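You operate a simulated robot arm through the tools that you are given. There is no shell and no other tool.

You run a simulated two-armed robot. Do the job below in one go: nothing can be reset, and whatever is moved stays where it is left.

TASK
Hold the green tub on the yellow bench top steady with one hand and put the steel plug with a black knob in it with the other.

The check looks at the end state, three seconds after you hand in, the way a careful person would. Anything else that was tipped, shoved, dropped, spilled or broken makes it a failure.

THE ROBOT
Two 7-joint arms with three-finger grippers on one trunk, on a base that drives. Base frame: it is fixed to the floor where the robot stands at the start and does not move with it; the origin is under the middle of the robot, x ahead of it, y to its left, z up. Readings come in mm, degrees, newtons and seconds.
The left shoulder is at the start at [30, 124, 1008], the right one opposite. With the tool pointing down near the work surface each hand reaches from about 100 to 580 mm from the robot's upright axis, wherever it stands, measured 20 degrees to its own side. Places, roughly: green tub (28x16x9 cm) [2000, 5400, 900]; steel plug with a black knob [3000, 1500, 1500]. Payload 2.2 kg a hand.
The TCP of each hand is the grasp point between the finger pads, 28 mm short of the fingertips. In the tool frame z runs along the fingers and y along their closing line. The gripper opens to 102 mm. The gripper's body begins 71 mm behind the TCP.
Orientation is that of the tool frame in the base frame, as a unit quaternion [x, y, z, w]. With the fingers straight down and closing along the base's y, the tool's x points along the base's -x, its y along +y and its z along -z.

THE INTERFACE
- The arms move only by the tool play_rows. It takes "left_moves", "right_moves" or both (then of equal length, played together; a hand with none holds still); each is text: rows parted by semicolons, each of 7 numbers parted by spaces: the shift along the tool's x, y, z in units of 20 mm (1.0 is 20 mm), then the turn, a rotation vector about the tool's x, y, z in units of 6 degrees (1.0 is 6 degrees), then the finger opening in mm, from 0 to 102. In form: tx ty tz ax ay az fingers; .... A call has 1 to 20 rows; each row shifts and turns the commanded pose from where the row before left it, along the tool's axes as they then stand. A call with a number of a shift or a turn outside -1 to 1 is refused whole. Each row takes 0.2 s and may step no farther than 50 mm and 8.6 degrees from the row before; otherwise, or with a gripper value out of range, the whole call is refused. A pose out of reach is approached as far as the arm can. The call stops where the force on the tool passes 40 N (or 10 N more than at its start, if that is more) or the arm is blocked; 0.2 s more then pass. The fingers move at their own pace and stop on an object; they squeeze with about 43 N. The grip force told is the motor's: it shows also when the fingers shut on nothing. Time passes only in rows, and 0.2 s behind the last, so rows that do not move let the fingers close. The reply holds the time, the measured pose of the TCP, the force on the tool along the base axes, the opening and the grip force, in the units named above and with some noise, with the torque about the TCP (base axes, N m) and any sound that the robot's microphone picked up.
- Cameras (640 x 400 px; columns grow to the right, rows downward): "scene" is now at [52.7, 9.3, 1729.7]; the picture's right is [0.09, -1.00, 0.00], its down [-0.70, -0.06, -0.71] and it looks along [0.70, 0.06, -0.71] (base axes); focal length 272 px, centre (320, 200). "left" rides on the left gripper at [72, 38, -86] in its tool frame; the picture's right is [-0.46, 0.89, 0.00], its down [-0.60, -0.32, -0.73] and it looks along [-0.65, -0.34, 0.68] (tool axes); focal length 256 px, centre (320, 200). "right" rides on the right gripper at [69, 44, -86] in its tool frame; the picture's right is [-0.53, 0.85, 0.00], its down [-0.58, -0.36, -0.73] and it looks along [-0.62, -0.39, 0.68] (tool axes); focal length 256 px, centre (320, 200). There is no depth. A picture from a camera that has moved, and an enlarged one, comes with that camera's place and axes in the base frame and with its lens.
- grab_frame(camera): a new picture of that camera. No time passes.
- lift_body(by): slides the trunk up (or, below 0, down) by that many mm; the arms and the scene camera ride with it, the base frame stays. It gives what a move gives, with no picture.
- drive_base(legs): drives the robot by 1 to 6 legs, each [ahead, left, turn to the left] in mm, mm and degrees, along the robot's own axes; the way and the turn of a leg run together, so that a leg with both is an arc; at most 1500 mm and 180 degrees a leg. The arms and the cameras ride along, it lands a little off, and it stops where it bumps. It gives what a move gives.
- head_to(pan, tilt): turns the head with the scene camera to pan (to the left, within 143 degrees either way) and tilt (down, from -29 to 69), counted from straight ahead of the robot. It gives what a move gives.
- zoom(camera, box): a new picture of the part [left, top, right, bottom] of that camera's present view, enlarged. No time passes.
- finish_job(): hands the job in; it is judged then, once.

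Nothing tells you exact positions but the pictures and the camera data. Unless the task says otherwise, let go and move clear before handing in.

The tools are called after "Request:" by a JSON object that holds its "op" and its "data". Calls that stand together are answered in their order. play_rows: Moves the arms, as the interface text tells. Its arguments: {"type":"object","properties":{"left_moves":{"type":"string"},"right_moves":{"type":"string"}},"required":[]} The other tools are called the same way: lift_body (by) slides the trunk up or down; drive_base (legs) drives the base; head_to (pan, tilt) turns the head that bears the scene camera; grab_frame (camera) takes a picture; zoom (camera, box) takes an enlarged picture of a part of a camera's view; finish_job () hands the job in.

At the start:

```text
clock: 0.0
left_tool_pos: [546.2, 224.6, 1134.7]
left_tool_rot: [0.0, 1.0, 0.0, 0.0]
left_contact_force: [-0.5, -0.1, 0.2]
left_ft_torque: [0.0, 0.01, -0.01]
left_width: 101.8
left_finger_force: 0.1
right_tool_pos: [385.4, -160.7, 1233.1]
right_tool_rot: [0.0, 1.0, 0.0, 0.0]
right_contact_force: [-0.2, 0.8, -0.4]
right_ft_torque: [0.0, 0.01, 0.05]
right_width: 101.7
right_finger_force: 0.0
trunk travel left (down, up): [-250.0, 290.0]
robot x, y, heading: [1.9, 0.8, -0.2]
head pan, tilt: [5.0, 45.0]
```

scene: 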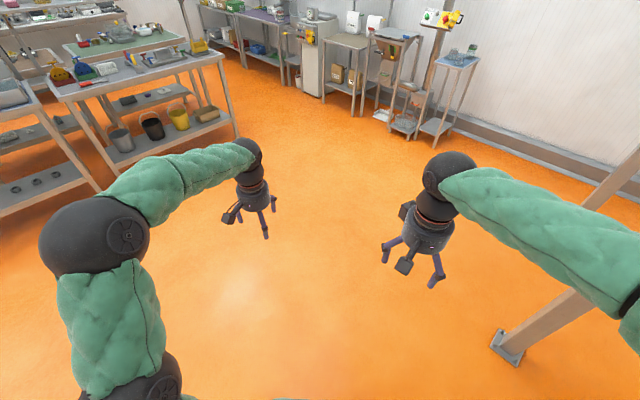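
right: 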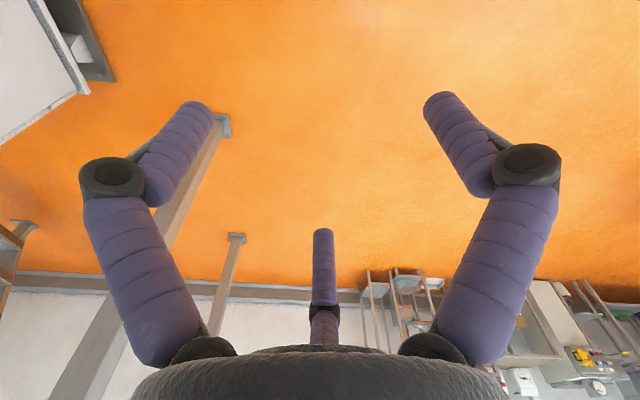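
left: 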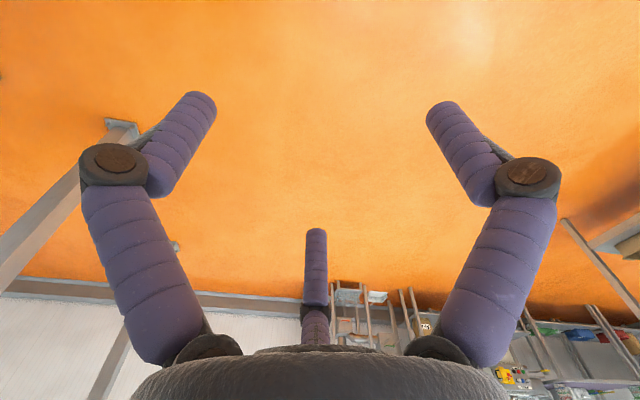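

I see a workshop with an orange floor, several benches to the left and ahead. I'll look around with the head towards the plug (about [3000,1500,1500]) and the tub (about [2000,5400,900]).

Request:
{"op": "head_to", "data": {"pan": 27, "tilt": 15}}

Request:
{"op": "grab_frame", "data": {"camera": "scene"}}

Request:
{"op": "head_to", "data": {"pan": 70, "tilt": 20}}

Request:
{"op": "grab_frame", "data": {"camera": "scene"}}

```text
clock: 0.9
left_tool_pos: [546.7, 224.6, 1135.9]
left_tool_rot: [0.001, 1.0, 0.0, 0.0]
left_contact_force: [0.7, 0.3, -0.6]
left_ft_torque: [0.01, 0.0, 0.0]
left_width: 102.1
left_finger_force: 0.0
right_tool_pos: [385.1, -161.9, 1234.0]
right_tool_rot: [0.0, 1.0, 0.001, 0.0]
right_contact_force: [-1.5, 1.1, -0.1]
right_ft_torque: [0.03, 0.01, 0.01]
right_width: 102.2
right_finger_force: 0.0
trunk travel left (down, up): [-250.0, 290.0]
robot x, y, heading: [4.4, 2.0, -0.0]
head pan, tilt: [27.0, 15.0]
```

```text
taken
camera scene: at [55.0, 44.5, 1776.4], right [0.45, -0.89, 0.0], down [-0.23, -0.12, -0.97], along [0.86, 0.44, -0.26], focal length 272 px, centre (320, 200)
```

scene: 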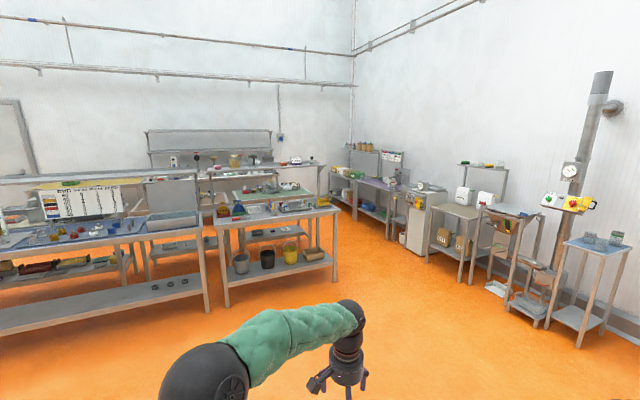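

```text
clock: 2.0
left_tool_pos: [546.4, 224.4, 1135.3]
left_tool_rot: [0.0, 1.0, 0.0, 0.0]
left_contact_force: [-0.1, 0.5, 0.5]
left_ft_torque: [0.0, -0.01, 0.03]
left_width: 102.1
left_finger_force: 0.0
right_tool_pos: [385.2, -161.5, 1232.4]
right_tool_rot: [0.0, 1.0, 0.001, 0.0]
right_contact_force: [0.4, -0.1, -0.3]
right_ft_torque: [0.01, 0.01, -0.02]
right_width: 101.9
right_finger_force: 0.1
trunk travel left (down, up): [-250.0, 290.0]
robot x, y, heading: [-0.3, 2.8, -0.1]
head pan, tilt: [70.0, 20.0]
```

```text
taken
camera scene: at [3.6, 89.6, 1768.3], right [0.94, -0.34, 0.0], down [-0.12, -0.32, -0.94], along [0.32, 0.88, -0.34], focal length 272 px, centre (320, 200)
```

scene: 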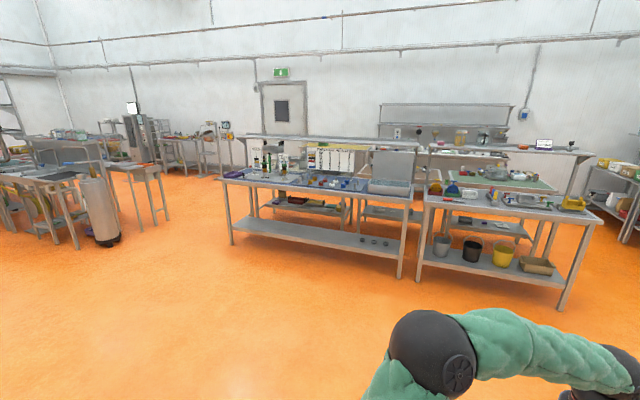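

I see rows of benches to the left. I'll zoom in on the expected plug and tub directions.

Request:
{"op": "zoom", "data": {"camera": "scene", "box": [220, 100, 420, 225]}}

Request:
{"op": "zoom", "data": {"camera": "scene", "box": [400, 90, 600, 215]}}

Request:
{"op": "head_to", "data": {"pan": 27, "tilt": 15}}

Request:
{"op": "zoom", "data": {"camera": "scene", "box": [200, 110, 360, 210]}}

Request:
{"op": "zoom", "data": {"camera": "scene", "box": [340, 120, 500, 220]}}

Request:
{"op": "zoom", "data": {"camera": "scene", "box": [480, 150, 640, 250]}}

```text
3.20 times, centred on (320, 162) of scene
camera zoom: at [3.6, 89.6, 1768.3], right [0.94, -0.34, 0.0], down [-0.12, -0.32, -0.94], along [0.32, 0.88, -0.34], focal length 872 px, centre (320, 320)
```

zoom: 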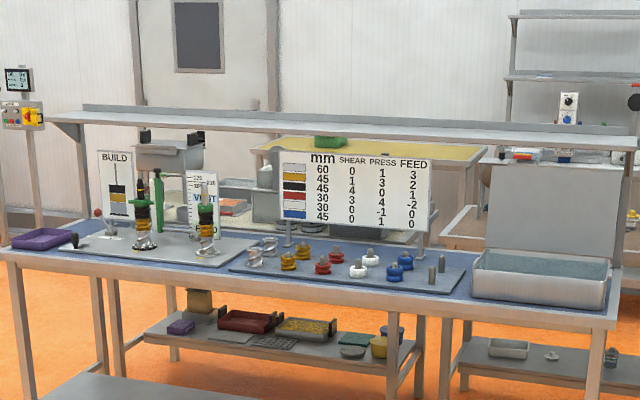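

```text
3.20 times, centred on (500, 152) of scene
camera zoom: at [3.6, 89.6, 1768.3], right [0.94, -0.34, 0.0], down [-0.12, -0.32, -0.94], along [0.32, 0.88, -0.34], focal length 872 px, centre (-256, 352)
```

zoom: 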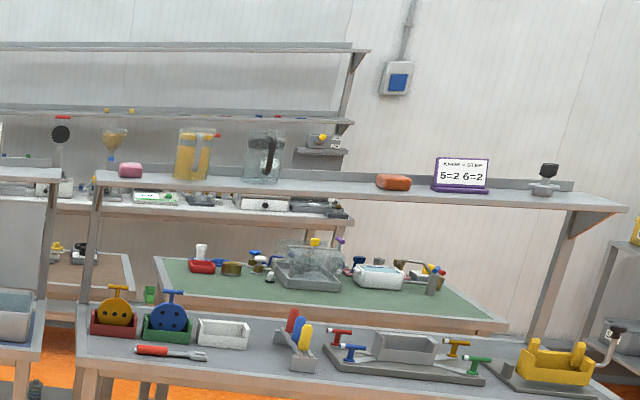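

```text
clock: 3.1
left_tool_pos: [547.0, 225.0, 1135.0]
left_tool_rot: [0.001, 1.0, 0.0, 0.0]
left_contact_force: [0.1, -0.3, -0.2]
left_ft_torque: [0.02, 0.02, 0.0]
left_width: 101.9
left_finger_force: 0.0
right_tool_pos: [387.2, -162.0, 1233.8]
right_tool_rot: [0.0, 1.0, -0.001, 0.0]
right_contact_force: [0.4, 0.0, -0.2]
right_ft_torque: [-0.01, -0.01, -0.01]
right_width: 101.9
right_finger_force: 0.1
trunk travel left (down, up): [-250.0, 290.0]
robot x, y, heading: [-1.7, -1.0, 0.0]
head pan, tilt: [27.0, 15.0]
```

```text
4.00 times, centred on (280, 160) of scene
camera zoom: at [54.9, 44.6, 1776.4], right [0.45, -0.89, 0.0], down [-0.23, -0.12, -0.97], along [0.86, 0.44, -0.26], focal length 1090 px, centre (480, 360)
```

zoom: 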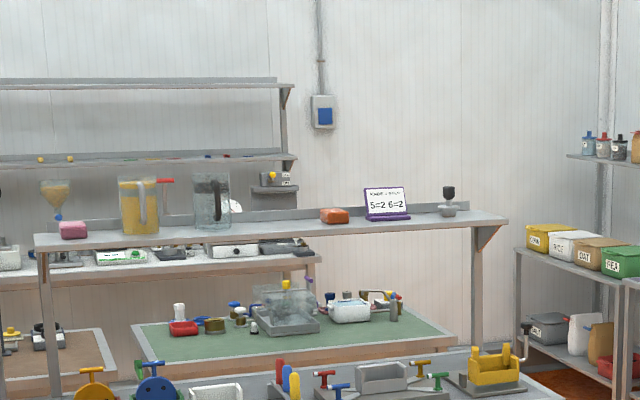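

```text
4.00 times, centred on (420, 170) of scene
camera zoom: at [54.9, 44.6, 1776.4], right [0.45, -0.89, 0.0], down [-0.23, -0.12, -0.97], along [0.86, 0.44, -0.26], focal length 1090 px, centre (-80, 320)
```

zoom: 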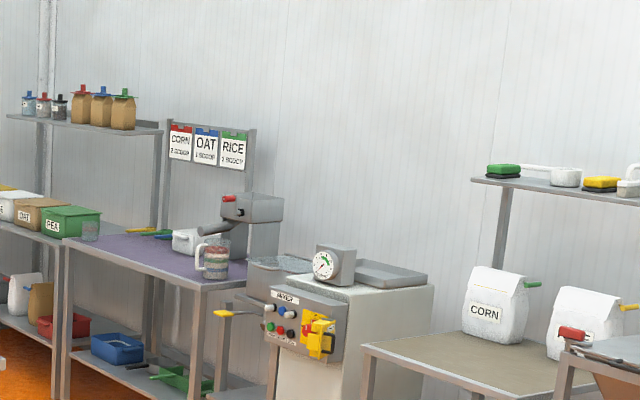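

```text
4.00 times, centred on (560, 200) of scene
camera zoom: at [54.9, 44.6, 1776.4], right [0.45, -0.89, 0.0], down [-0.23, -0.12, -0.97], along [0.86, 0.44, -0.26], focal length 1090 px, centre (-640, 200)
```

zoom: 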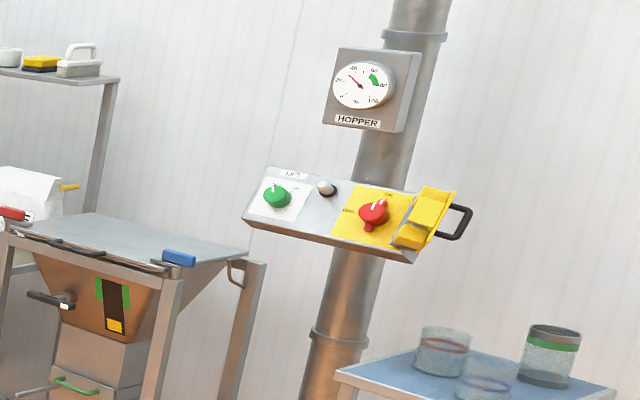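

The steel plug with a black knob stands on the overhead shelf of the bench ahead-left (about [2900,1600,1400]); the green tub appears far behind on a yellow-topped bench. I'll drive nearer the first bench and look again.

Request:
{"op": "drive_base", "data": {"legs": [[0, 0, 25], [1300, 0, 0], [0, 0, 17]]}}

Request:
{"op": "head_to", "data": {"pan": 0, "tilt": 20}}

Request:
{"op": "grab_frame", "data": {"camera": "scene"}}

```text
clock: 11.9
left_tool_pos: [1443.3, 1049.9, 1135.0]
left_tool_rot: [-0.344, 0.939, 0.0, 0.0]
left_contact_force: [0.1, -0.2, 0.0]
left_ft_torque: [-0.02, -0.02, -0.01]
left_width: 102.0
left_finger_force: 0.0
right_tool_pos: [1570.4, 652.1, 1233.3]
right_tool_rot: [-0.345, 0.938, 0.0, 0.0]
right_contact_force: [-0.2, 0.4, -0.4]
right_ft_torque: [-0.06, -0.01, 0.01]
right_width: 101.7
right_finger_force: 0.0
trunk travel left (down, up): [-250.0, 290.0]
robot x, y, heading: [1173.5, 525.0, 40.2]
head pan, tilt: [27.0, 15.0]
```

```text
clock: 12.8
left_tool_pos: [1443.6, 1049.3, 1135.0]
left_tool_rot: [-0.344, 0.939, 0.0, 0.0]
left_contact_force: [0.6, 0.3, 0.8]
left_ft_torque: [0.0, 0.02, -0.05]
left_width: 101.8
left_finger_force: 0.0
right_tool_pos: [1570.1, 651.6, 1233.6]
right_tool_rot: [-0.346, 0.938, 0.0, 0.001]
right_contact_force: [0.1, 0.1, -0.6]
right_ft_torque: [-0.03, 0.0, 0.03]
right_width: 102.2
right_finger_force: 0.1
trunk travel left (down, up): [-250.0, 290.0]
robot x, y, heading: [1171.7, 523.6, 40.3]
head pan, tilt: [0.0, 20.0]
```

```text
taken
camera scene: at [1221.8, 568.3, 1768.3], right [0.65, -0.76, 0.0], down [-0.26, -0.22, -0.94], along [0.72, 0.61, -0.34], focal length 272 px, centre (320, 200)
```

scene: 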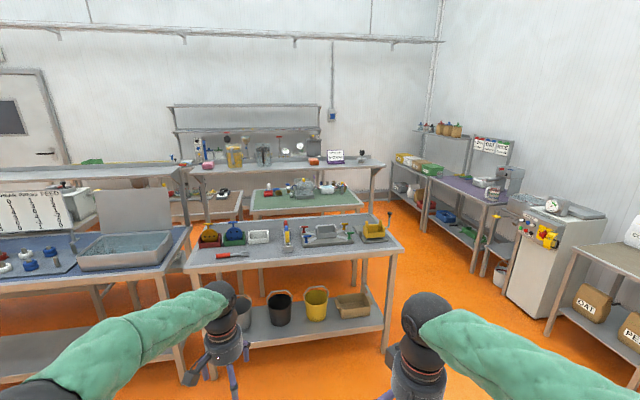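

The shelf seems to stand above/behind this bench. I'll zoom to see the shelf, its posts and the plug.

Request:
{"op": "zoom", "data": {"camera": "scene", "box": [280, 120, 440, 220]}}

Request:
{"op": "zoom", "data": {"camera": "scene", "box": [170, 120, 410, 270]}}

Request:
{"op": "zoom", "data": {"camera": "scene", "box": [0, 130, 240, 280]}}

```text
4.00 times, centred on (360, 170) of scene
camera zoom: at [1221.8, 568.3, 1768.3], right [0.65, -0.76, 0.0], down [-0.26, -0.22, -0.94], along [0.72, 0.61, -0.34], focal length 1090 px, centre (160, 320)
```

zoom: 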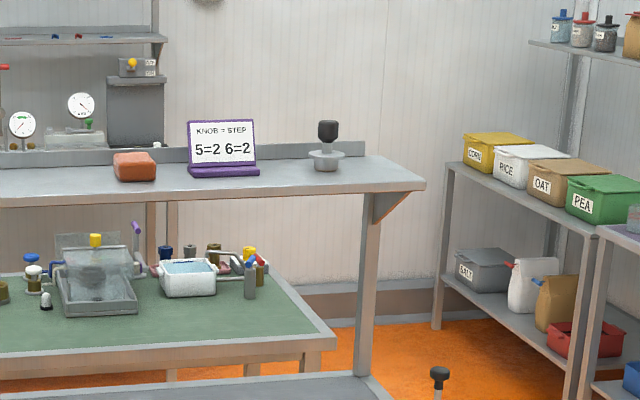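

```text
2.67 times, centred on (290, 195) of scene
camera zoom: at [1221.8, 568.3, 1768.3], right [0.65, -0.76, 0.0], down [-0.26, -0.22, -0.94], along [0.72, 0.61, -0.34], focal length 727 px, centre (400, 213)
```

zoom: 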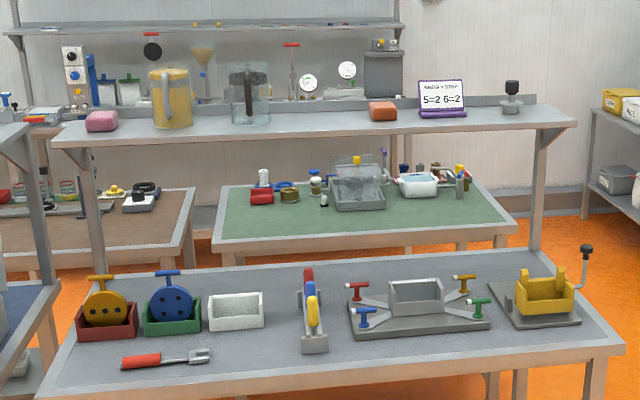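

```text
2.67 times, centred on (120, 205) of scene
camera zoom: at [1221.8, 568.3, 1768.3], right [0.65, -0.76, 0.0], down [-0.26, -0.22, -0.94], along [0.72, 0.61, -0.34], focal length 727 px, centre (853, 187)
```

zoom: 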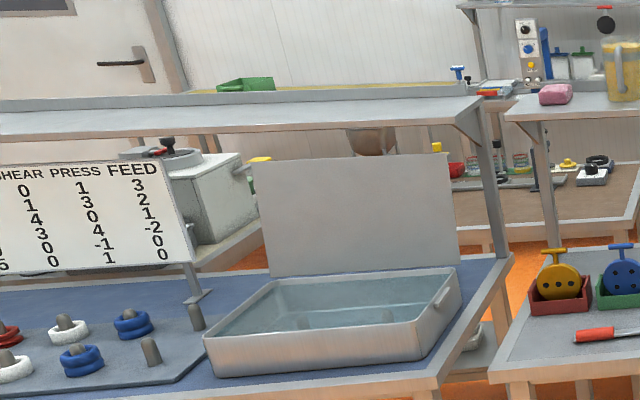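

The plug (black knob, steel stem and flange) sits near the right end of the shelf above the near bench, about [2940,1620,1350]; the floor to the right of this bench is open. I'll drive around to the right end and look again from there.

Request:
{"op": "drive_base", "data": {"legs": [[0, 0, -44], [1500, 0, 0], [330, 0, 0], [0, 0, 90]]}}

Request:
{"op": "head_to", "data": {"pan": 0, "tilt": 20}}

Request:
{"op": "grab_frame", "data": {"camera": "scene"}}

```text
clock: 28.0
left_tool_pos: [2835.2, 950.3, 1133.5]
left_tool_rot: [-0.686, 0.728, 0.0, 0.0]
left_contact_force: [-0.7, -0.4, -0.2]
left_ft_torque: [-0.01, -0.01, -0.01]
left_width: 102.0
left_finger_force: 0.1
right_tool_pos: [3211.0, 764.9, 1233.5]
right_tool_rot: [-0.685, 0.729, 0.0, 0.0]
right_contact_force: [0.1, -0.3, 0.8]
right_ft_torque: [0.0, -0.01, 0.02]
right_width: 101.9
right_finger_force: 0.1
trunk travel left (down, up): [-250.0, 290.0]
robot x, y, heading: [3028.0, 386.5, 86.7]
head pan, tilt: [0.0, 20.0]
```

```text
clock: 28.6
left_tool_pos: [2836.3, 949.0, 1134.1]
left_tool_rot: [-0.686, 0.728, 0.001, 0.0]
left_contact_force: [0.3, -0.4, 0.1]
left_ft_torque: [-0.01, 0.0, 0.01]
left_width: 102.1
left_finger_force: 0.1
right_tool_pos: [3210.0, 765.0, 1233.4]
right_tool_rot: [-0.685, 0.729, 0.0, 0.0]
right_contact_force: [-0.1, 0.6, 0.2]
right_ft_torque: [0.0, -0.01, -0.03]
right_width: 102.0
right_finger_force: 0.1
trunk travel left (down, up): [-250.0, 290.0]
robot x, y, heading: [3023.1, 386.9, 86.9]
head pan, tilt: [0.0, 20.0]
```

```text
taken
camera scene: at [3031.3, 455.1, 1768.3], right [1.0, -0.06, 0.0], down [-0.02, -0.34, -0.94], along [0.06, 0.94, -0.34], focal length 272 px, centre (320, 200)
```

scene: 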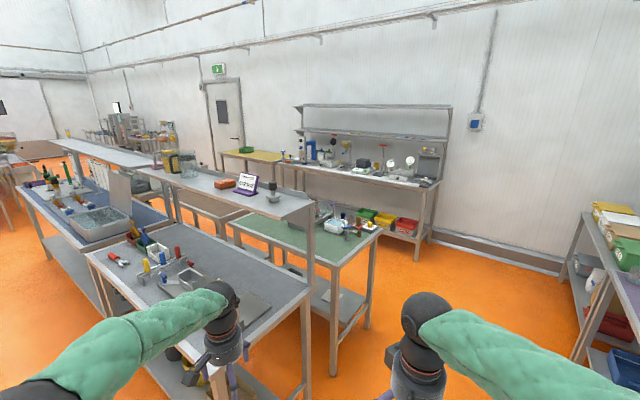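

Now I see the shelf from its right end, the plug near that end, and the green tub on the yellow bench by the far wall. I'll zoom in on each.

Request:
{"op": "zoom", "data": {"camera": "scene", "box": [220, 150, 340, 225]}}

Request:
{"op": "zoom", "data": {"camera": "scene", "box": [200, 120, 320, 195]}}

Request:
{"op": "zoom", "data": {"camera": "scene", "box": [200, 180, 400, 305]}}

```text
5.33 times, centred on (280, 188) of scene
camera zoom: at [3031.3, 455.1, 1768.3], right [1.0, -0.06, 0.0], down [-0.02, -0.34, -0.94], along [0.06, 0.94, -0.34], focal length 1453 px, centre (533, 267)
```

zoom: 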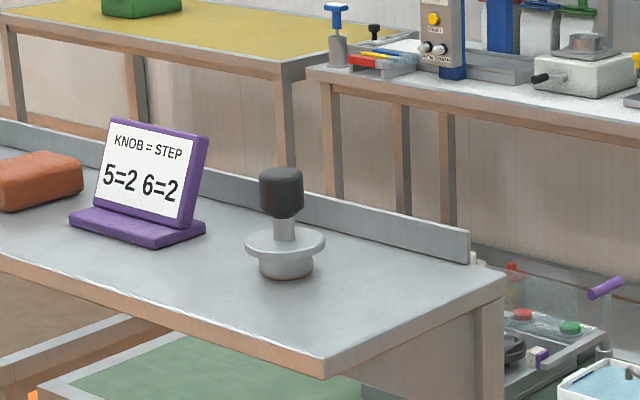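

```text
5.33 times, centred on (260, 158) of scene
camera zoom: at [3031.3, 455.1, 1768.3], right [1.0, -0.06, 0.0], down [-0.02, -0.34, -0.94], along [0.06, 0.94, -0.34], focal length 1453 px, centre (640, 427)
```

zoom: 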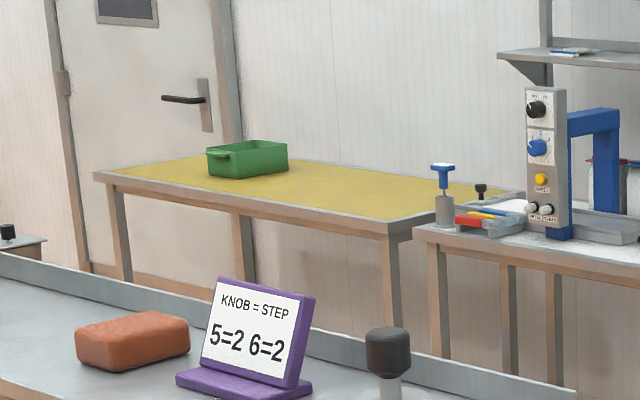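

```text
3.20 times, centred on (300, 242) of scene
camera zoom: at [3031.3, 455.1, 1768.3], right [1.0, -0.06, 0.0], down [-0.02, -0.34, -0.94], along [0.06, 0.94, -0.34], focal length 872 px, centre (384, 64)
```

zoom: 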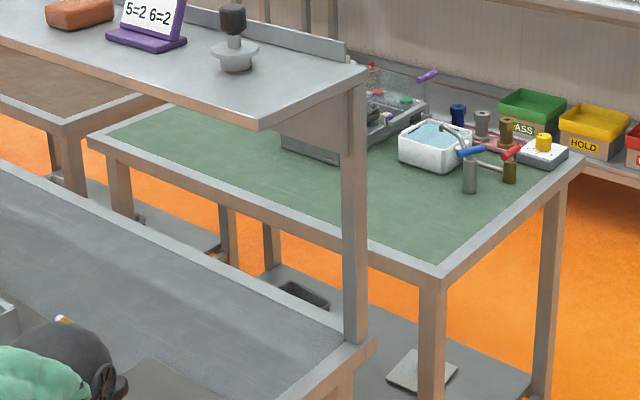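

Triangulating, the plug's base is at about (2895, 1593) on the shelf at z≈1355, knob top ≈1439; the bench row runs at heading 50° and its right end is open. I'll look down to see how big my own base is before coming close.

Request:
{"op": "head_to", "data": {"pan": 0, "tilt": 69}}

Request:
{"op": "grab_frame", "data": {"camera": "scene"}}

Request:
{"op": "head_to", "data": {"pan": -60, "tilt": 50}}

Request:
{"op": "grab_frame", "data": {"camera": "scene"}}

```text
clock: 29.8
left_tool_pos: [2835.7, 949.2, 1135.2]
left_tool_rot: [-0.685, 0.728, 0.001, 0.0]
left_contact_force: [-0.5, -0.7, -0.5]
left_ft_torque: [0.01, 0.02, 0.01]
left_width: 102.1
left_finger_force: 0.0
right_tool_pos: [3210.7, 763.8, 1233.1]
right_tool_rot: [-0.685, 0.728, 0.0, 0.001]
right_contact_force: [0.4, 0.2, 0.8]
right_ft_torque: [-0.01, 0.0, -0.01]
right_width: 102.0
right_finger_force: 0.0
trunk travel left (down, up): [-250.0, 290.0]
robot x, y, heading: [3021.6, 389.0, 86.7]
head pan, tilt: [0.0, 68.8]
```

```text
taken
camera scene: at [3029.0, 418.1, 1700.8], right [1.0, -0.06, 0.0], down [-0.06, -0.93, -0.36], along [0.02, 0.36, -0.93], focal length 272 px, centre (320, 200)
```

scene: 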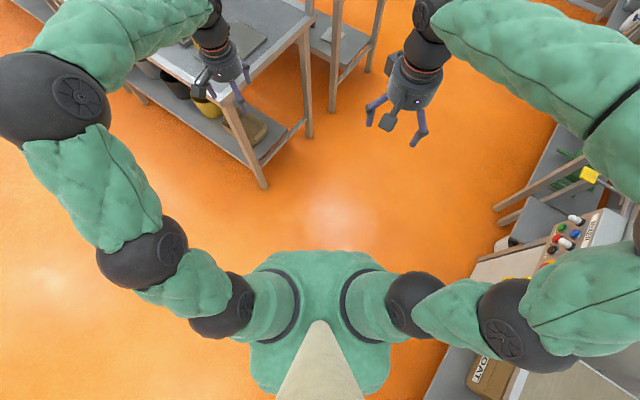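

```text
clock: 31.1
left_tool_pos: [2835.7, 948.2, 1135.2]
left_tool_rot: [-0.685, 0.728, 0.001, -0.001]
left_contact_force: [-0.6, -0.2, 0.0]
left_ft_torque: [0.0, 0.01, 0.01]
left_width: 102.0
left_finger_force: 0.0
right_tool_pos: [3209.9, 764.2, 1233.4]
right_tool_rot: [-0.685, 0.729, 0.0, -0.001]
right_contact_force: [-0.4, 0.4, -0.2]
right_ft_torque: [0.01, -0.02, 0.02]
right_width: 102.1
right_finger_force: 0.1
trunk travel left (down, up): [-250.0, 290.0]
robot x, y, heading: [3024.9, 388.3, 86.6]
head pan, tilt: [-60.0, 50.0]
```

```text
taken
camera scene: at [3094.5, 396.6, 1722.7], right [0.45, -0.89, 0.0], down [-0.69, -0.34, -0.64], along [0.57, 0.29, -0.77], focal length 272 px, centre (320, 200)
```

scene: 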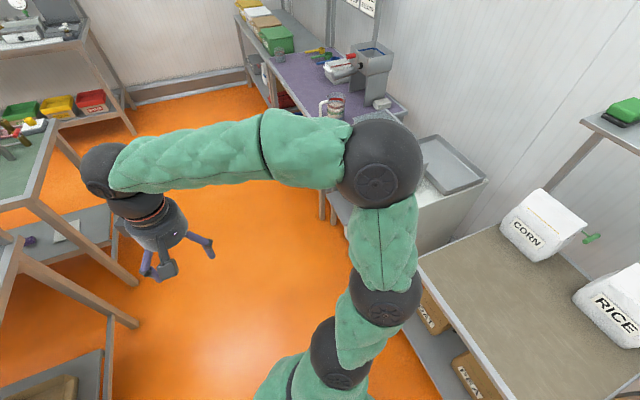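

The base does not reach farther than about 350 mm ahead, and the elbows ride high. I'll raise the trunk fully so the right hand clears the knob, turn parallel to the bench row and move to the bench end in steps.

Request:
{"op": "lift_body", "data": {"by": 290}}

Request:
{"op": "drive_base", "data": {"legs": [[0, 0, 53.4], [0, -680, 0]]}}

Request:
{"op": "head_to", "data": {"pan": -10, "tilt": 35}}

Request:
{"op": "grab_frame", "data": {"camera": "scene"}}

Request:
{"op": "grab_frame", "data": {"camera": "right"}}

```text
clock: 34.0
left_tool_pos: [2835.7, 949.5, 1424.4]
left_tool_rot: [-0.686, 0.728, 0.001, 0.0]
left_contact_force: [0.0, 0.0, 0.3]
left_ft_torque: [-0.02, 0.0, -0.01]
left_width: 102.1
left_finger_force: 0.0
right_tool_pos: [3209.7, 765.2, 1523.5]
right_tool_rot: [-0.685, 0.728, 0.0, 0.0]
right_contact_force: [-0.3, -0.1, 0.3]
right_ft_torque: [-0.01, 0.02, -0.01]
right_width: 102.3
right_finger_force: 0.1
trunk travel left (down, up): [-540.0, 0.0]
robot x, y, heading: [3027.3, 389.3, 86.3]
head pan, tilt: [-60.0, 50.0]
```

```text
clock: 40.1
left_tool_pos: [2912.3, 1094.6, 1424.0]
left_tool_rot: [0.938, -0.345, -0.001, 0.0]
left_contact_force: [-0.7, 0.4, -0.9]
left_ft_torque: [0.0, 0.0, -0.01]
left_width: 102.0
left_finger_force: 0.1
right_tool_pos: [3283.2, 1284.6, 1523.1]
right_tool_rot: [0.939, -0.344, 0.0, 0.001]
right_contact_force: [-0.2, -0.4, 0.4]
right_ft_torque: [-0.01, -0.02, -0.04]
right_width: 102.1
right_finger_force: 0.0
trunk travel left (down, up): [-540.0, 0.0]
robot x, y, heading: [3470.5, 910.0, 139.7]
head pan, tilt: [-60.0, 50.0]
```

```text
clock: 41.3
left_tool_pos: [2912.1, 1094.4, 1424.6]
left_tool_rot: [0.939, -0.345, 0.0, 0.0]
left_contact_force: [0.4, 0.1, -0.5]
left_ft_torque: [-0.02, 0.02, 0.0]
left_width: 102.0
left_finger_force: 0.1
right_tool_pos: [3284.3, 1283.3, 1523.8]
right_tool_rot: [0.939, -0.344, 0.0, 0.001]
right_contact_force: [0.4, -1.0, -0.1]
right_ft_torque: [0.01, -0.03, -0.02]
right_width: 102.0
right_finger_force: 0.0
trunk travel left (down, up): [-540.0, 0.0]
robot x, y, heading: [3476.5, 911.3, 139.5]
head pan, tilt: [-10.0, 35.0]
```

```text
taken
camera scene: at [3441.6, 962.5, 2034.4], right [0.77, 0.64, 0.0], down [0.37, -0.44, -0.82], along [-0.52, 0.63, -0.57], focal length 272 px, centre (320, 200)
```

scene: 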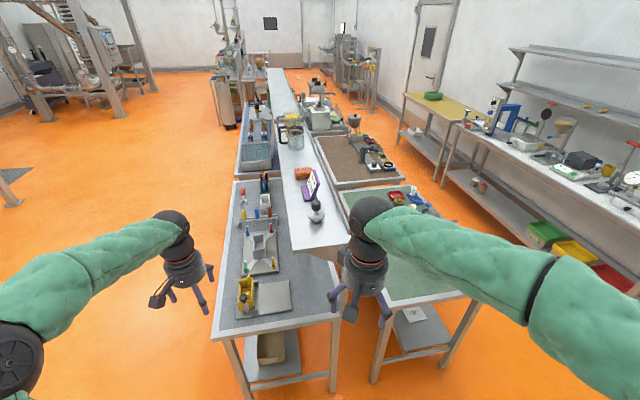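

```text
taken
camera right: at [3308.2, 1206.9, 1610.3], right [-0.95, -0.3, 0.0], down [-0.2, 0.65, 0.73], along [-0.22, 0.7, -0.68], focal length 256 px, centre (320, 200)
```

right: 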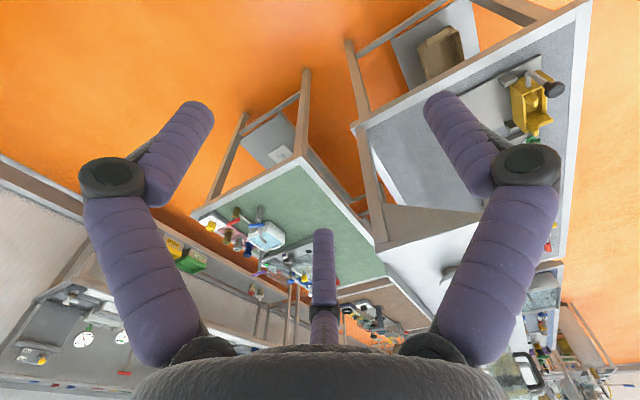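

The aisle is clear and the plug is visible next to the purple card. I'll zoom to refine its position before closing in.

Request:
{"op": "zoom", "data": {"camera": "scene", "box": [260, 160, 380, 235]}}

Request:
{"op": "zoom", "data": {"camera": "scene", "box": [380, 70, 500, 145]}}

```text
5.33 times, centred on (320, 198) of scene
camera zoom: at [3441.6, 962.5, 2034.4], right [0.77, 0.64, 0.0], down [0.37, -0.44, -0.82], along [-0.52, 0.63, -0.57], focal length 1453 px, centre (320, 213)
```

zoom: 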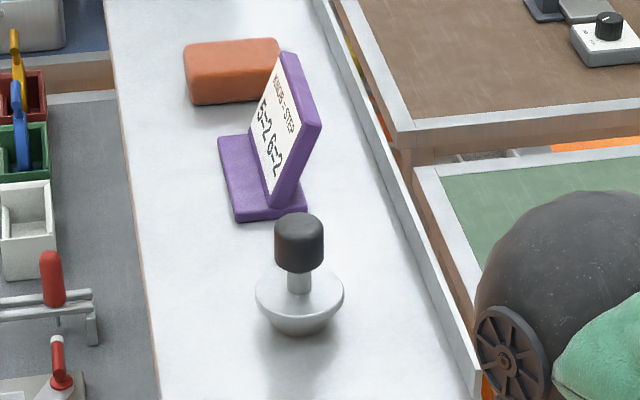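

```text
5.33 times, centred on (440, 108) of scene
camera zoom: at [3441.6, 962.5, 2034.4], right [0.77, 0.64, 0.0], down [0.37, -0.44, -0.82], along [-0.52, 0.63, -0.57], focal length 1453 px, centre (-320, 693)
```

zoom: 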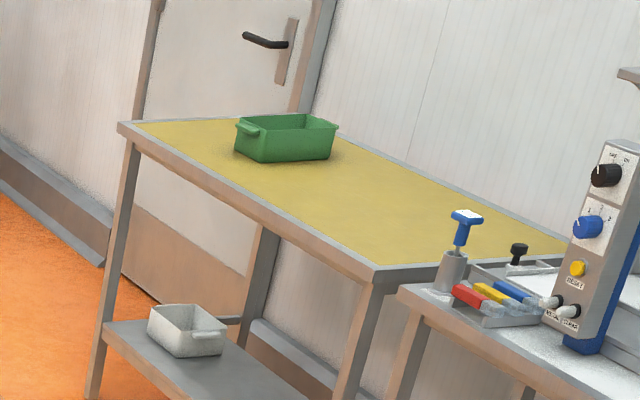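

Plug is confirmed at about (2897, 1594). I'll drive ahead 440 mm so that the right hand hovers just short of it.

Request:
{"op": "drive_base", "data": {"legs": [[430, 13, 0]]}}

Request:
{"op": "head_to", "data": {"pan": -10, "tilt": 50}}

Request:
{"op": "grab_frame", "data": {"camera": "scene"}}

Request:
{"op": "grab_frame", "data": {"camera": "right"}}

```text
clock: 43.9
left_tool_pos: [2573.0, 1362.2, 1425.6]
left_tool_rot: [0.939, -0.345, -0.001, 0.0]
left_contact_force: [0.1, 0.2, -0.1]
left_ft_torque: [0.01, 0.02, 0.02]
left_width: 102.0
left_finger_force: 0.0
right_tool_pos: [2944.8, 1551.9, 1523.4]
right_tool_rot: [0.939, -0.343, -0.001, -0.001]
right_contact_force: [0.1, 0.5, 0.3]
right_ft_torque: [0.0, -0.05, -0.01]
right_width: 101.9
right_finger_force: 0.0
trunk travel left (down, up): [-540.0, 0.0]
robot x, y, heading: [3136.0, 1179.9, 139.8]
head pan, tilt: [-10.0, 35.0]
```

```text
clock: 44.7
left_tool_pos: [2573.6, 1363.8, 1424.9]
left_tool_rot: [0.938, -0.345, 0.0, 0.0]
left_contact_force: [1.3, 0.3, 1.0]
left_ft_torque: [-0.01, -0.03, -0.03]
left_width: 102.0
left_finger_force: 0.1
right_tool_pos: [2945.0, 1554.2, 1523.9]
right_tool_rot: [0.939, -0.344, -0.001, 0.0]
right_contact_force: [-0.1, 0.2, 0.7]
right_ft_torque: [0.0, -0.02, -0.04]
right_width: 101.7
right_finger_force: 0.0
trunk travel left (down, up): [-540.0, 0.0]
robot x, y, heading: [3135.2, 1181.3, 139.7]
head pan, tilt: [-10.0, 50.0]
```

```text
taken
camera scene: at [3109.8, 1223.8, 2012.7], right [0.77, 0.64, 0.0], down [0.49, -0.59, -0.64], along [-0.41, 0.49, -0.77], focal length 272 px, centre (320, 200)
```

scene: 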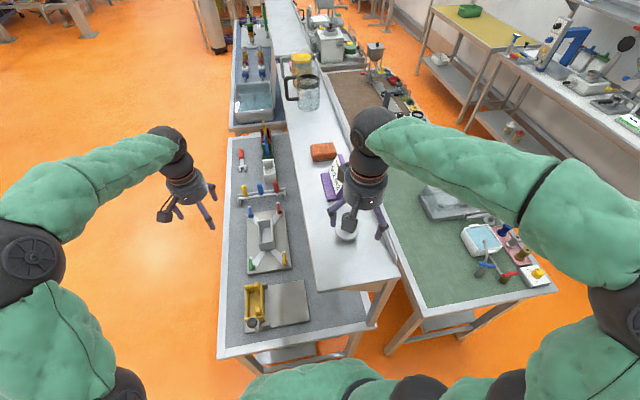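

```text
taken
camera right: at [2969.3, 1476.5, 1610.2], right [-0.95, -0.3, 0.0], down [-0.2, 0.65, 0.73], along [-0.22, 0.7, -0.68], focal length 256 px, centre (320, 200)
```

right: 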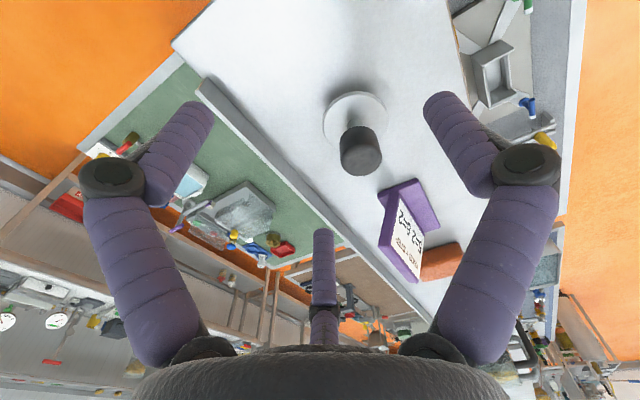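

The right hand now hovers about 60 mm short of the plug, and the wrist camera sees the knob between the fingers. I'll zoom on it to compute the offset.

Request:
{"op": "zoom", "data": {"camera": "right", "box": [280, 75, 440, 200]}}

Request:
{"op": "zoom", "data": {"camera": "scene", "box": [290, 140, 410, 265]}}

```text
3.20 times, centred on (360, 138) of right
camera zoom: at [2969.3, 1476.5, 1610.2], right [-0.95, -0.3, 0.0], down [-0.2, 0.65, 0.73], along [-0.22, 0.7, -0.68], focal length 819 px, centre (192, 400)
```

zoom: 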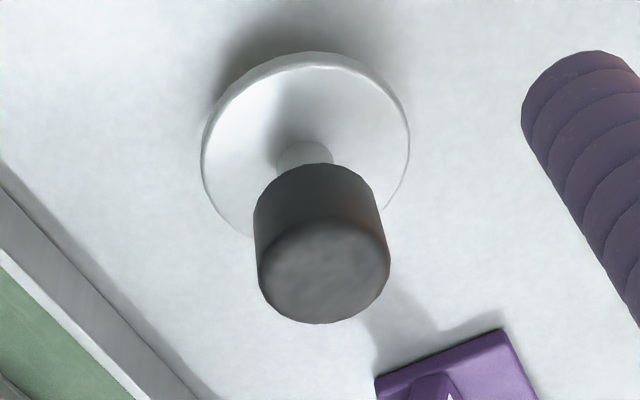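

```text
3.20 times, centred on (350, 202) of scene
camera zoom: at [3109.8, 1223.8, 2012.7], right [0.77, 0.64, 0.0], down [0.49, -0.59, -0.64], along [-0.41, 0.49, -0.77], focal length 872 px, centre (224, 192)
```

zoom: 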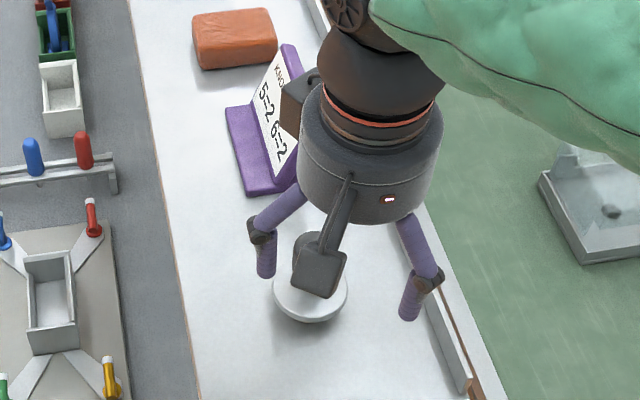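

The knob lies about 63 mm ahead of the right TCP and nearly centred between the fingers. I'll shift over it, then check before going down.

Request:
{"op": "play_rows", "data": {"right_moves": "-0.8 0.02 0 0 0 0 102; -0.8 0.02 0 0 0 0 102; -0.8 0.02 0 0 0 0 102; -0.75 0.02 0 0 0 0 102; 0 0 0 0 0 0 102"}}

Request:
{"op": "grab_frame", "data": {"camera": "right"}}

Request:
{"op": "zoom", "data": {"camera": "scene", "box": [290, 100, 410, 225]}}

```text
clock: 45.9
left_tool_pos: [2574.3, 1363.3, 1425.1]
left_tool_rot: [0.939, -0.344, 0.0, 0.0]
left_contact_force: [0.5, 0.0, -0.6]
left_ft_torque: [-0.03, 0.01, -0.01]
left_width: 101.8
left_finger_force: 0.0
right_tool_pos: [2896.4, 1594.3, 1525.0]
right_tool_rot: [0.939, -0.344, 0.0, 0.0]
right_contact_force: [0.0, -0.3, -0.2]
right_ft_torque: [-0.01, 0.01, 0.0]
right_width: 102.0
right_finger_force: 0.0
trunk travel left (down, up): [-540.0, 0.0]
robot x, y, heading: [3136.6, 1182.1, 139.9]
head pan, tilt: [-10.0, 50.0]
```

```text
taken
camera right: at [2920.7, 1515.9, 1611.4], right [-0.95, -0.3, 0.0], down [-0.2, 0.65, 0.73], along [-0.22, 0.7, -0.68], focal length 256 px, centre (320, 200)
```

right: 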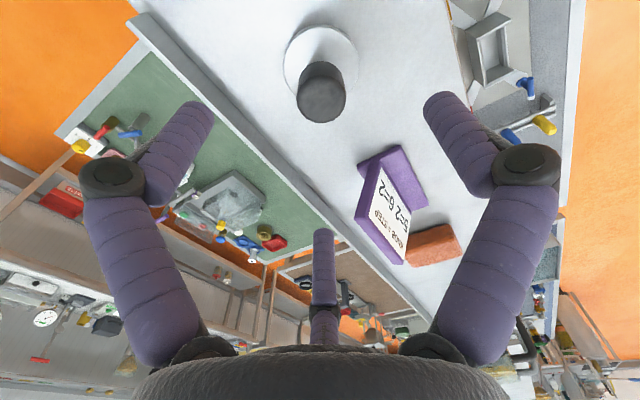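

```text
3.20 times, centred on (350, 162) of scene
camera zoom: at [3111.2, 1222.9, 2012.7], right [0.77, 0.64, 0.0], down [0.49, -0.59, -0.64], along [-0.41, 0.49, -0.77], focal length 872 px, centre (224, 320)
```

zoom: 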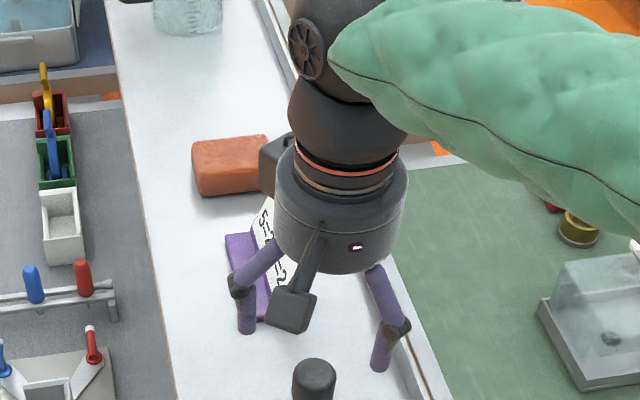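

The TCP stands over the knob within 1–2 mm. I see a purple stub in the middle of the gripper, so I'll zoom in on it to make sure it won't hit the knob.

Request:
{"op": "zoom", "data": {"camera": "right", "box": [220, 200, 420, 380]}}

Request:
{"op": "zoom", "data": {"camera": "scene", "box": [120, 110, 230, 240]}}

```text
2.22 times, centred on (320, 290) of right
camera zoom: at [2920.7, 1515.9, 1611.4], right [-0.95, -0.3, 0.0], down [-0.2, 0.65, 0.73], along [-0.22, 0.7, -0.68], focal length 569 px, centre (320, 0)
```

zoom: 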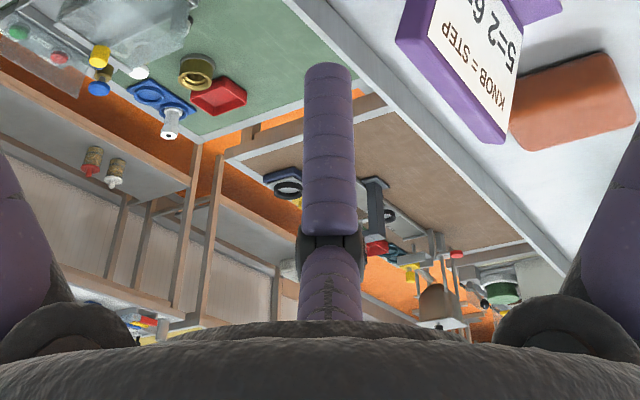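

```text
3.08 times, centred on (175, 175) of scene
camera zoom: at [3111.2, 1222.9, 2012.7], right [0.77, 0.64, 0.0], down [0.49, -0.59, -0.64], along [-0.41, 0.49, -0.77], focal length 838 px, centre (766, 277)
```

zoom: 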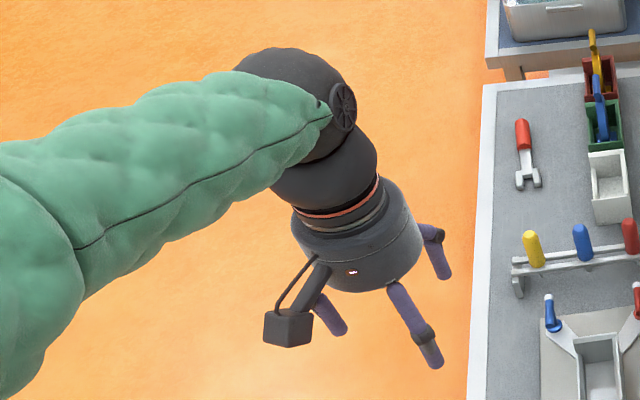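

The gripper shows three purple fingers around the axis (a centred chuck look), so the knob fits in the middle. The card is about 60 mm clear of the nearest finger; I'll go down 100 mm to the knob now.

Request:
{"op": "play_rows", "data": {"right_moves": "0 0.05 0.9 0 0 0 102; 0 0.03 0.9 0 0 0 102; 0 0 0.9 0 0 0 102; 0 0 0.9 0 0 0 102; 0 0 0.9 0 0 0 102; 0 0 0.5 0 0 0 102; 0 0 0 0 0 0 102"}}

Request:
{"op": "grab_frame", "data": {"camera": "right"}}

Request:
{"op": "zoom", "data": {"camera": "scene", "box": [290, 120, 410, 245]}}

```text
clock: 47.5
left_tool_pos: [2573.8, 1363.9, 1424.6]
left_tool_rot: [0.939, -0.345, 0.0, 0.0]
left_contact_force: [-0.3, -0.2, -1.1]
left_ft_torque: [0.02, 0.01, -0.03]
left_width: 101.8
left_finger_force: 0.1
right_tool_pos: [2896.2, 1592.3, 1423.7]
right_tool_rot: [0.939, -0.344, 0.0, 0.001]
right_contact_force: [0.4, 0.6, -0.4]
right_ft_torque: [0.02, 0.02, 0.0]
right_width: 102.0
right_finger_force: 0.1
trunk travel left (down, up): [-540.0, 0.0]
robot x, y, heading: [3133.3, 1182.7, 139.4]
head pan, tilt: [-10.0, 50.0]
```

```text
taken
camera right: at [2920.6, 1514.5, 1509.8], right [-0.95, -0.3, 0.0], down [-0.2, 0.65, 0.73], along [-0.22, 0.7, -0.68], focal length 256 px, centre (320, 200)
```

right: 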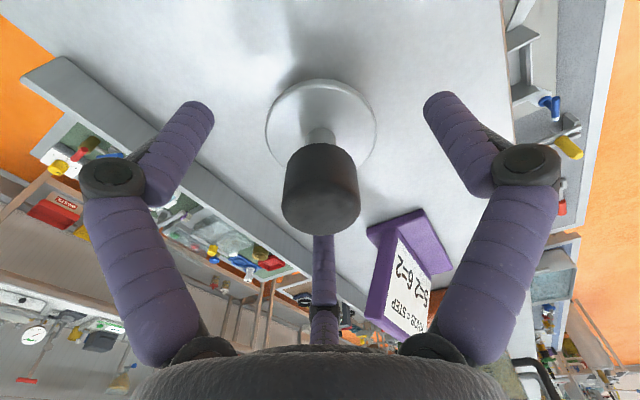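

```text
3.20 times, centred on (350, 182) of scene
camera zoom: at [3110.5, 1223.3, 2012.7], right [0.77, 0.64, 0.0], down [0.49, -0.59, -0.64], along [-0.41, 0.49, -0.77], focal length 872 px, centre (224, 256)
```

zoom: 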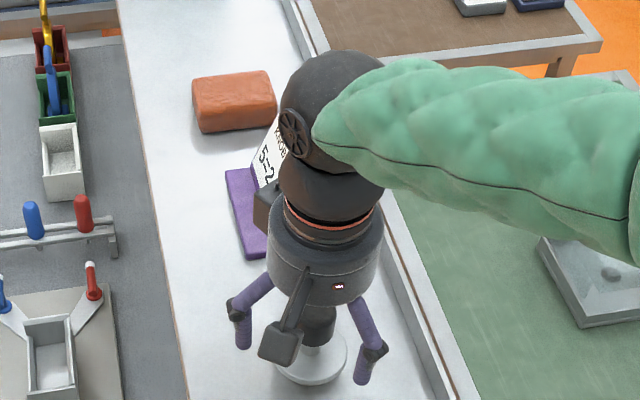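

The knob sits in the middle of the open fingers with the tips just above the flange. I'll close the fingers on it.

Request:
{"op": "play_rows", "data": {"right_moves": "0 0 0 0 0 0 60; 0 0 0 0 0 0 40; 0 0 0 0 0 0 20; 0 0 0 0 0 0 10; 0 0 0 0 0 0 10; 0 0 0 0 0 0 10"}}

Request:
{"op": "grab_frame", "data": {"camera": "right"}}

```text
clock: 48.9
left_tool_pos: [2574.1, 1363.8, 1425.0]
left_tool_rot: [0.939, -0.345, 0.0, 0.0]
left_contact_force: [-0.2, -1.1, -0.2]
left_ft_torque: [-0.02, 0.04, 0.04]
left_width: 102.3
left_finger_force: 0.1
right_tool_pos: [2896.0, 1592.5, 1423.4]
right_tool_rot: [0.939, -0.345, 0.001, 0.0]
right_contact_force: [-0.6, 1.1, 1.4]
right_ft_torque: [0.04, 0.04, -0.03]
right_width: 34.7
right_finger_force: 43.0
trunk travel left (down, up): [-540.0, 0.0]
robot x, y, heading: [3137.8, 1182.2, 139.6]
head pan, tilt: [-10.0, 50.0]
```

```text
taken
camera right: at [2920.4, 1514.7, 1510.2], right [-0.95, -0.3, 0.0], down [-0.2, 0.65, 0.73], along [-0.22, 0.7, -0.68], focal length 256 px, centre (320, 200)
```

right: 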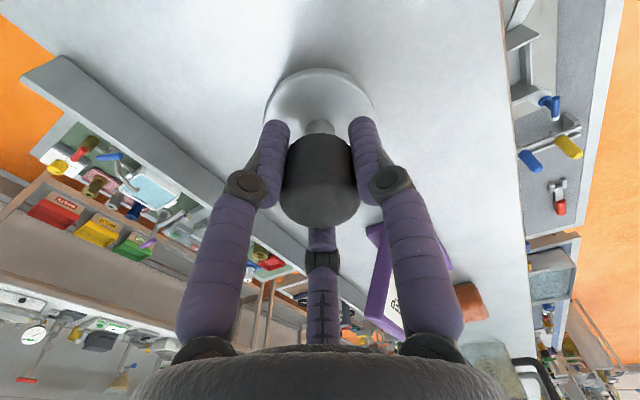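

The grip holds the knob at 34.7 mm with 43 N. I'll lift it straight up about 100 mm and weigh it.

Request:
{"op": "play_rows", "data": {"right_moves": "0 0 -0.3 0 0 0 10; 0 0 -0.6 0 0 0 10; 0 0 -0.8 0 0 0 10; 0 0 -0.9 0 0 0 10; 0 0 -0.9 0 0 0 10; 0 0 -0.9 0 0 0 10; 0 0 -0.6 0 0 0 10; 0 0 0 0 0 0 10"}}

Request:
{"op": "grab_frame", "data": {"camera": "right"}}

Request:
{"op": "grab_frame", "data": {"camera": "scene"}}

```text
clock: 50.7
left_tool_pos: [2573.1, 1363.6, 1424.2]
left_tool_rot: [0.939, -0.344, 0.0, 0.0]
left_contact_force: [-0.4, 0.0, -0.2]
left_ft_torque: [0.0, 0.0, -0.01]
left_width: 101.9
left_finger_force: 0.1
right_tool_pos: [2895.8, 1592.3, 1522.6]
right_tool_rot: [0.939, -0.344, -0.001, 0.0]
right_contact_force: [-0.5, -0.2, -2.4]
right_ft_torque: [0.02, -0.01, 0.0]
right_width: 34.2
right_finger_force: 43.0
trunk travel left (down, up): [-540.0, 0.0]
robot x, y, heading: [3136.7, 1181.7, 139.6]
head pan, tilt: [-10.0, 50.0]
```

```text
taken
camera right: at [2919.7, 1514.5, 1609.7], right [-0.95, -0.3, 0.0], down [-0.2, 0.65, 0.73], along [-0.22, 0.7, -0.68], focal length 256 px, centre (320, 200)
```

right: 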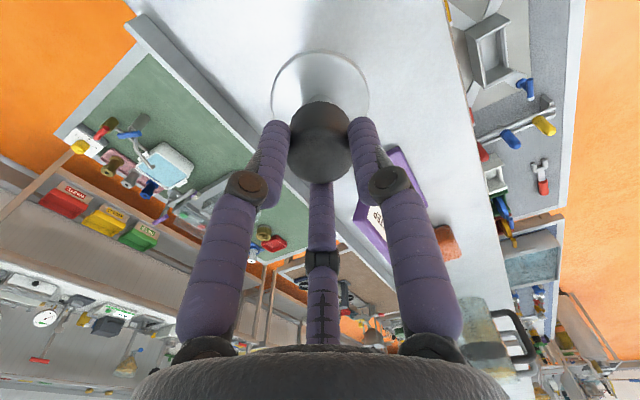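

```text
taken
camera scene: at [3110.3, 1223.6, 2012.7], right [0.77, 0.64, 0.0], down [0.49, -0.59, -0.64], along [-0.41, 0.49, -0.77], focal length 272 px, centre (320, 200)
```

scene: 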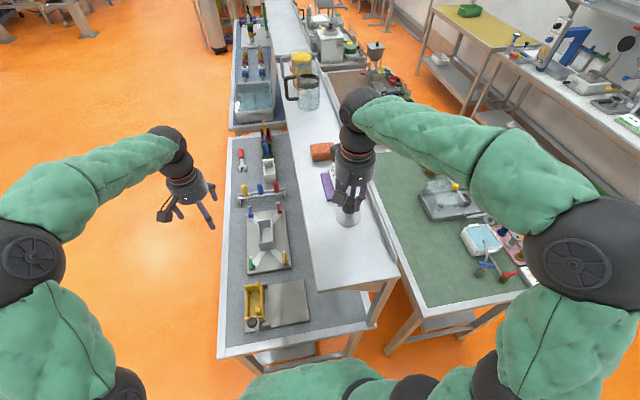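

The plug came up, but the knob seems to have moved in the fingers; I'll zoom in to see how it is held before moving on.

Request:
{"op": "zoom", "data": {"camera": "right", "box": [220, 30, 420, 230]}}

Request:
{"op": "zoom", "data": {"camera": "scene", "box": [290, 120, 410, 245]}}

```text
2.00 times, centred on (320, 130) of right
camera zoom: at [2919.7, 1514.5, 1609.7], right [-0.95, -0.3, 0.0], down [-0.2, 0.65, 0.73], along [-0.22, 0.7, -0.68], focal length 512 px, centre (320, 340)
```

zoom: 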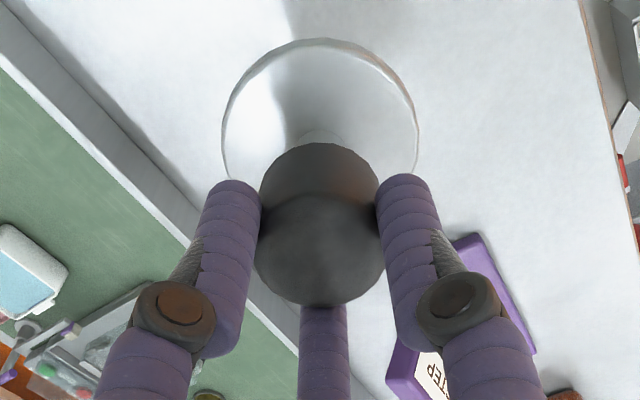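

```text
3.20 times, centred on (350, 182) of scene
camera zoom: at [3110.3, 1223.6, 2012.7], right [0.77, 0.64, 0.0], down [0.49, -0.59, -0.64], along [-0.41, 0.49, -0.77], focal length 872 px, centre (224, 256)
```

zoom: 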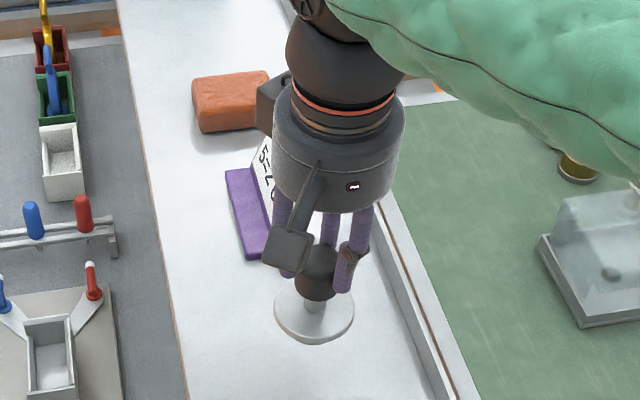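

The knob has slid down in the fingers by some 30 mm during the lift. I'll hold still briefly and look again to see whether it is still slipping.

Request:
{"op": "play_rows", "data": {"right_moves": "0 0 0 0 0 0 0"}}

Request:
{"op": "zoom", "data": {"camera": "right", "box": [220, 30, 420, 230]}}

```text
clock: 51.1
left_tool_pos: [2574.3, 1364.1, 1424.8]
left_tool_rot: [0.939, -0.345, 0.0, 0.001]
left_contact_force: [-0.8, -0.3, 0.2]
left_ft_torque: [0.02, -0.03, 0.02]
left_width: 101.7
left_finger_force: 0.0
right_tool_pos: [2895.6, 1592.3, 1522.0]
right_tool_rot: [0.939, -0.344, 0.0, 0.0]
right_contact_force: [0.0, 0.5, -2.5]
right_ft_torque: [-0.01, 0.02, 0.01]
right_width: 34.3
right_finger_force: 42.7
trunk travel left (down, up): [-540.0, 0.0]
robot x, y, heading: [3136.5, 1182.6, 139.6]
head pan, tilt: [-10.0, 50.0]
```

```text
2.00 times, centred on (320, 130) of right
camera zoom: at [2919.8, 1514.4, 1609.6], right [-0.95, -0.3, 0.0], down [-0.2, 0.65, 0.73], along [-0.22, 0.7, -0.68], focal length 512 px, centre (320, 340)
```

zoom: 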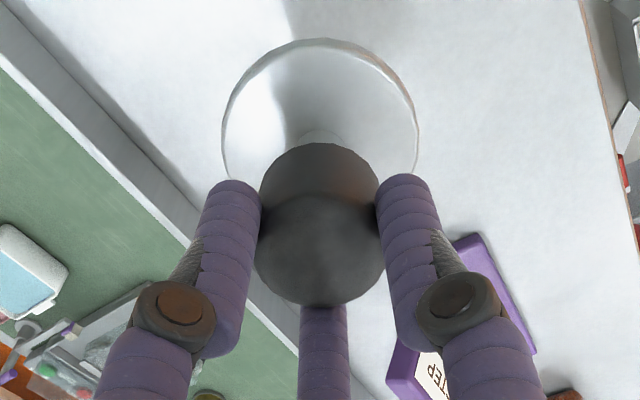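

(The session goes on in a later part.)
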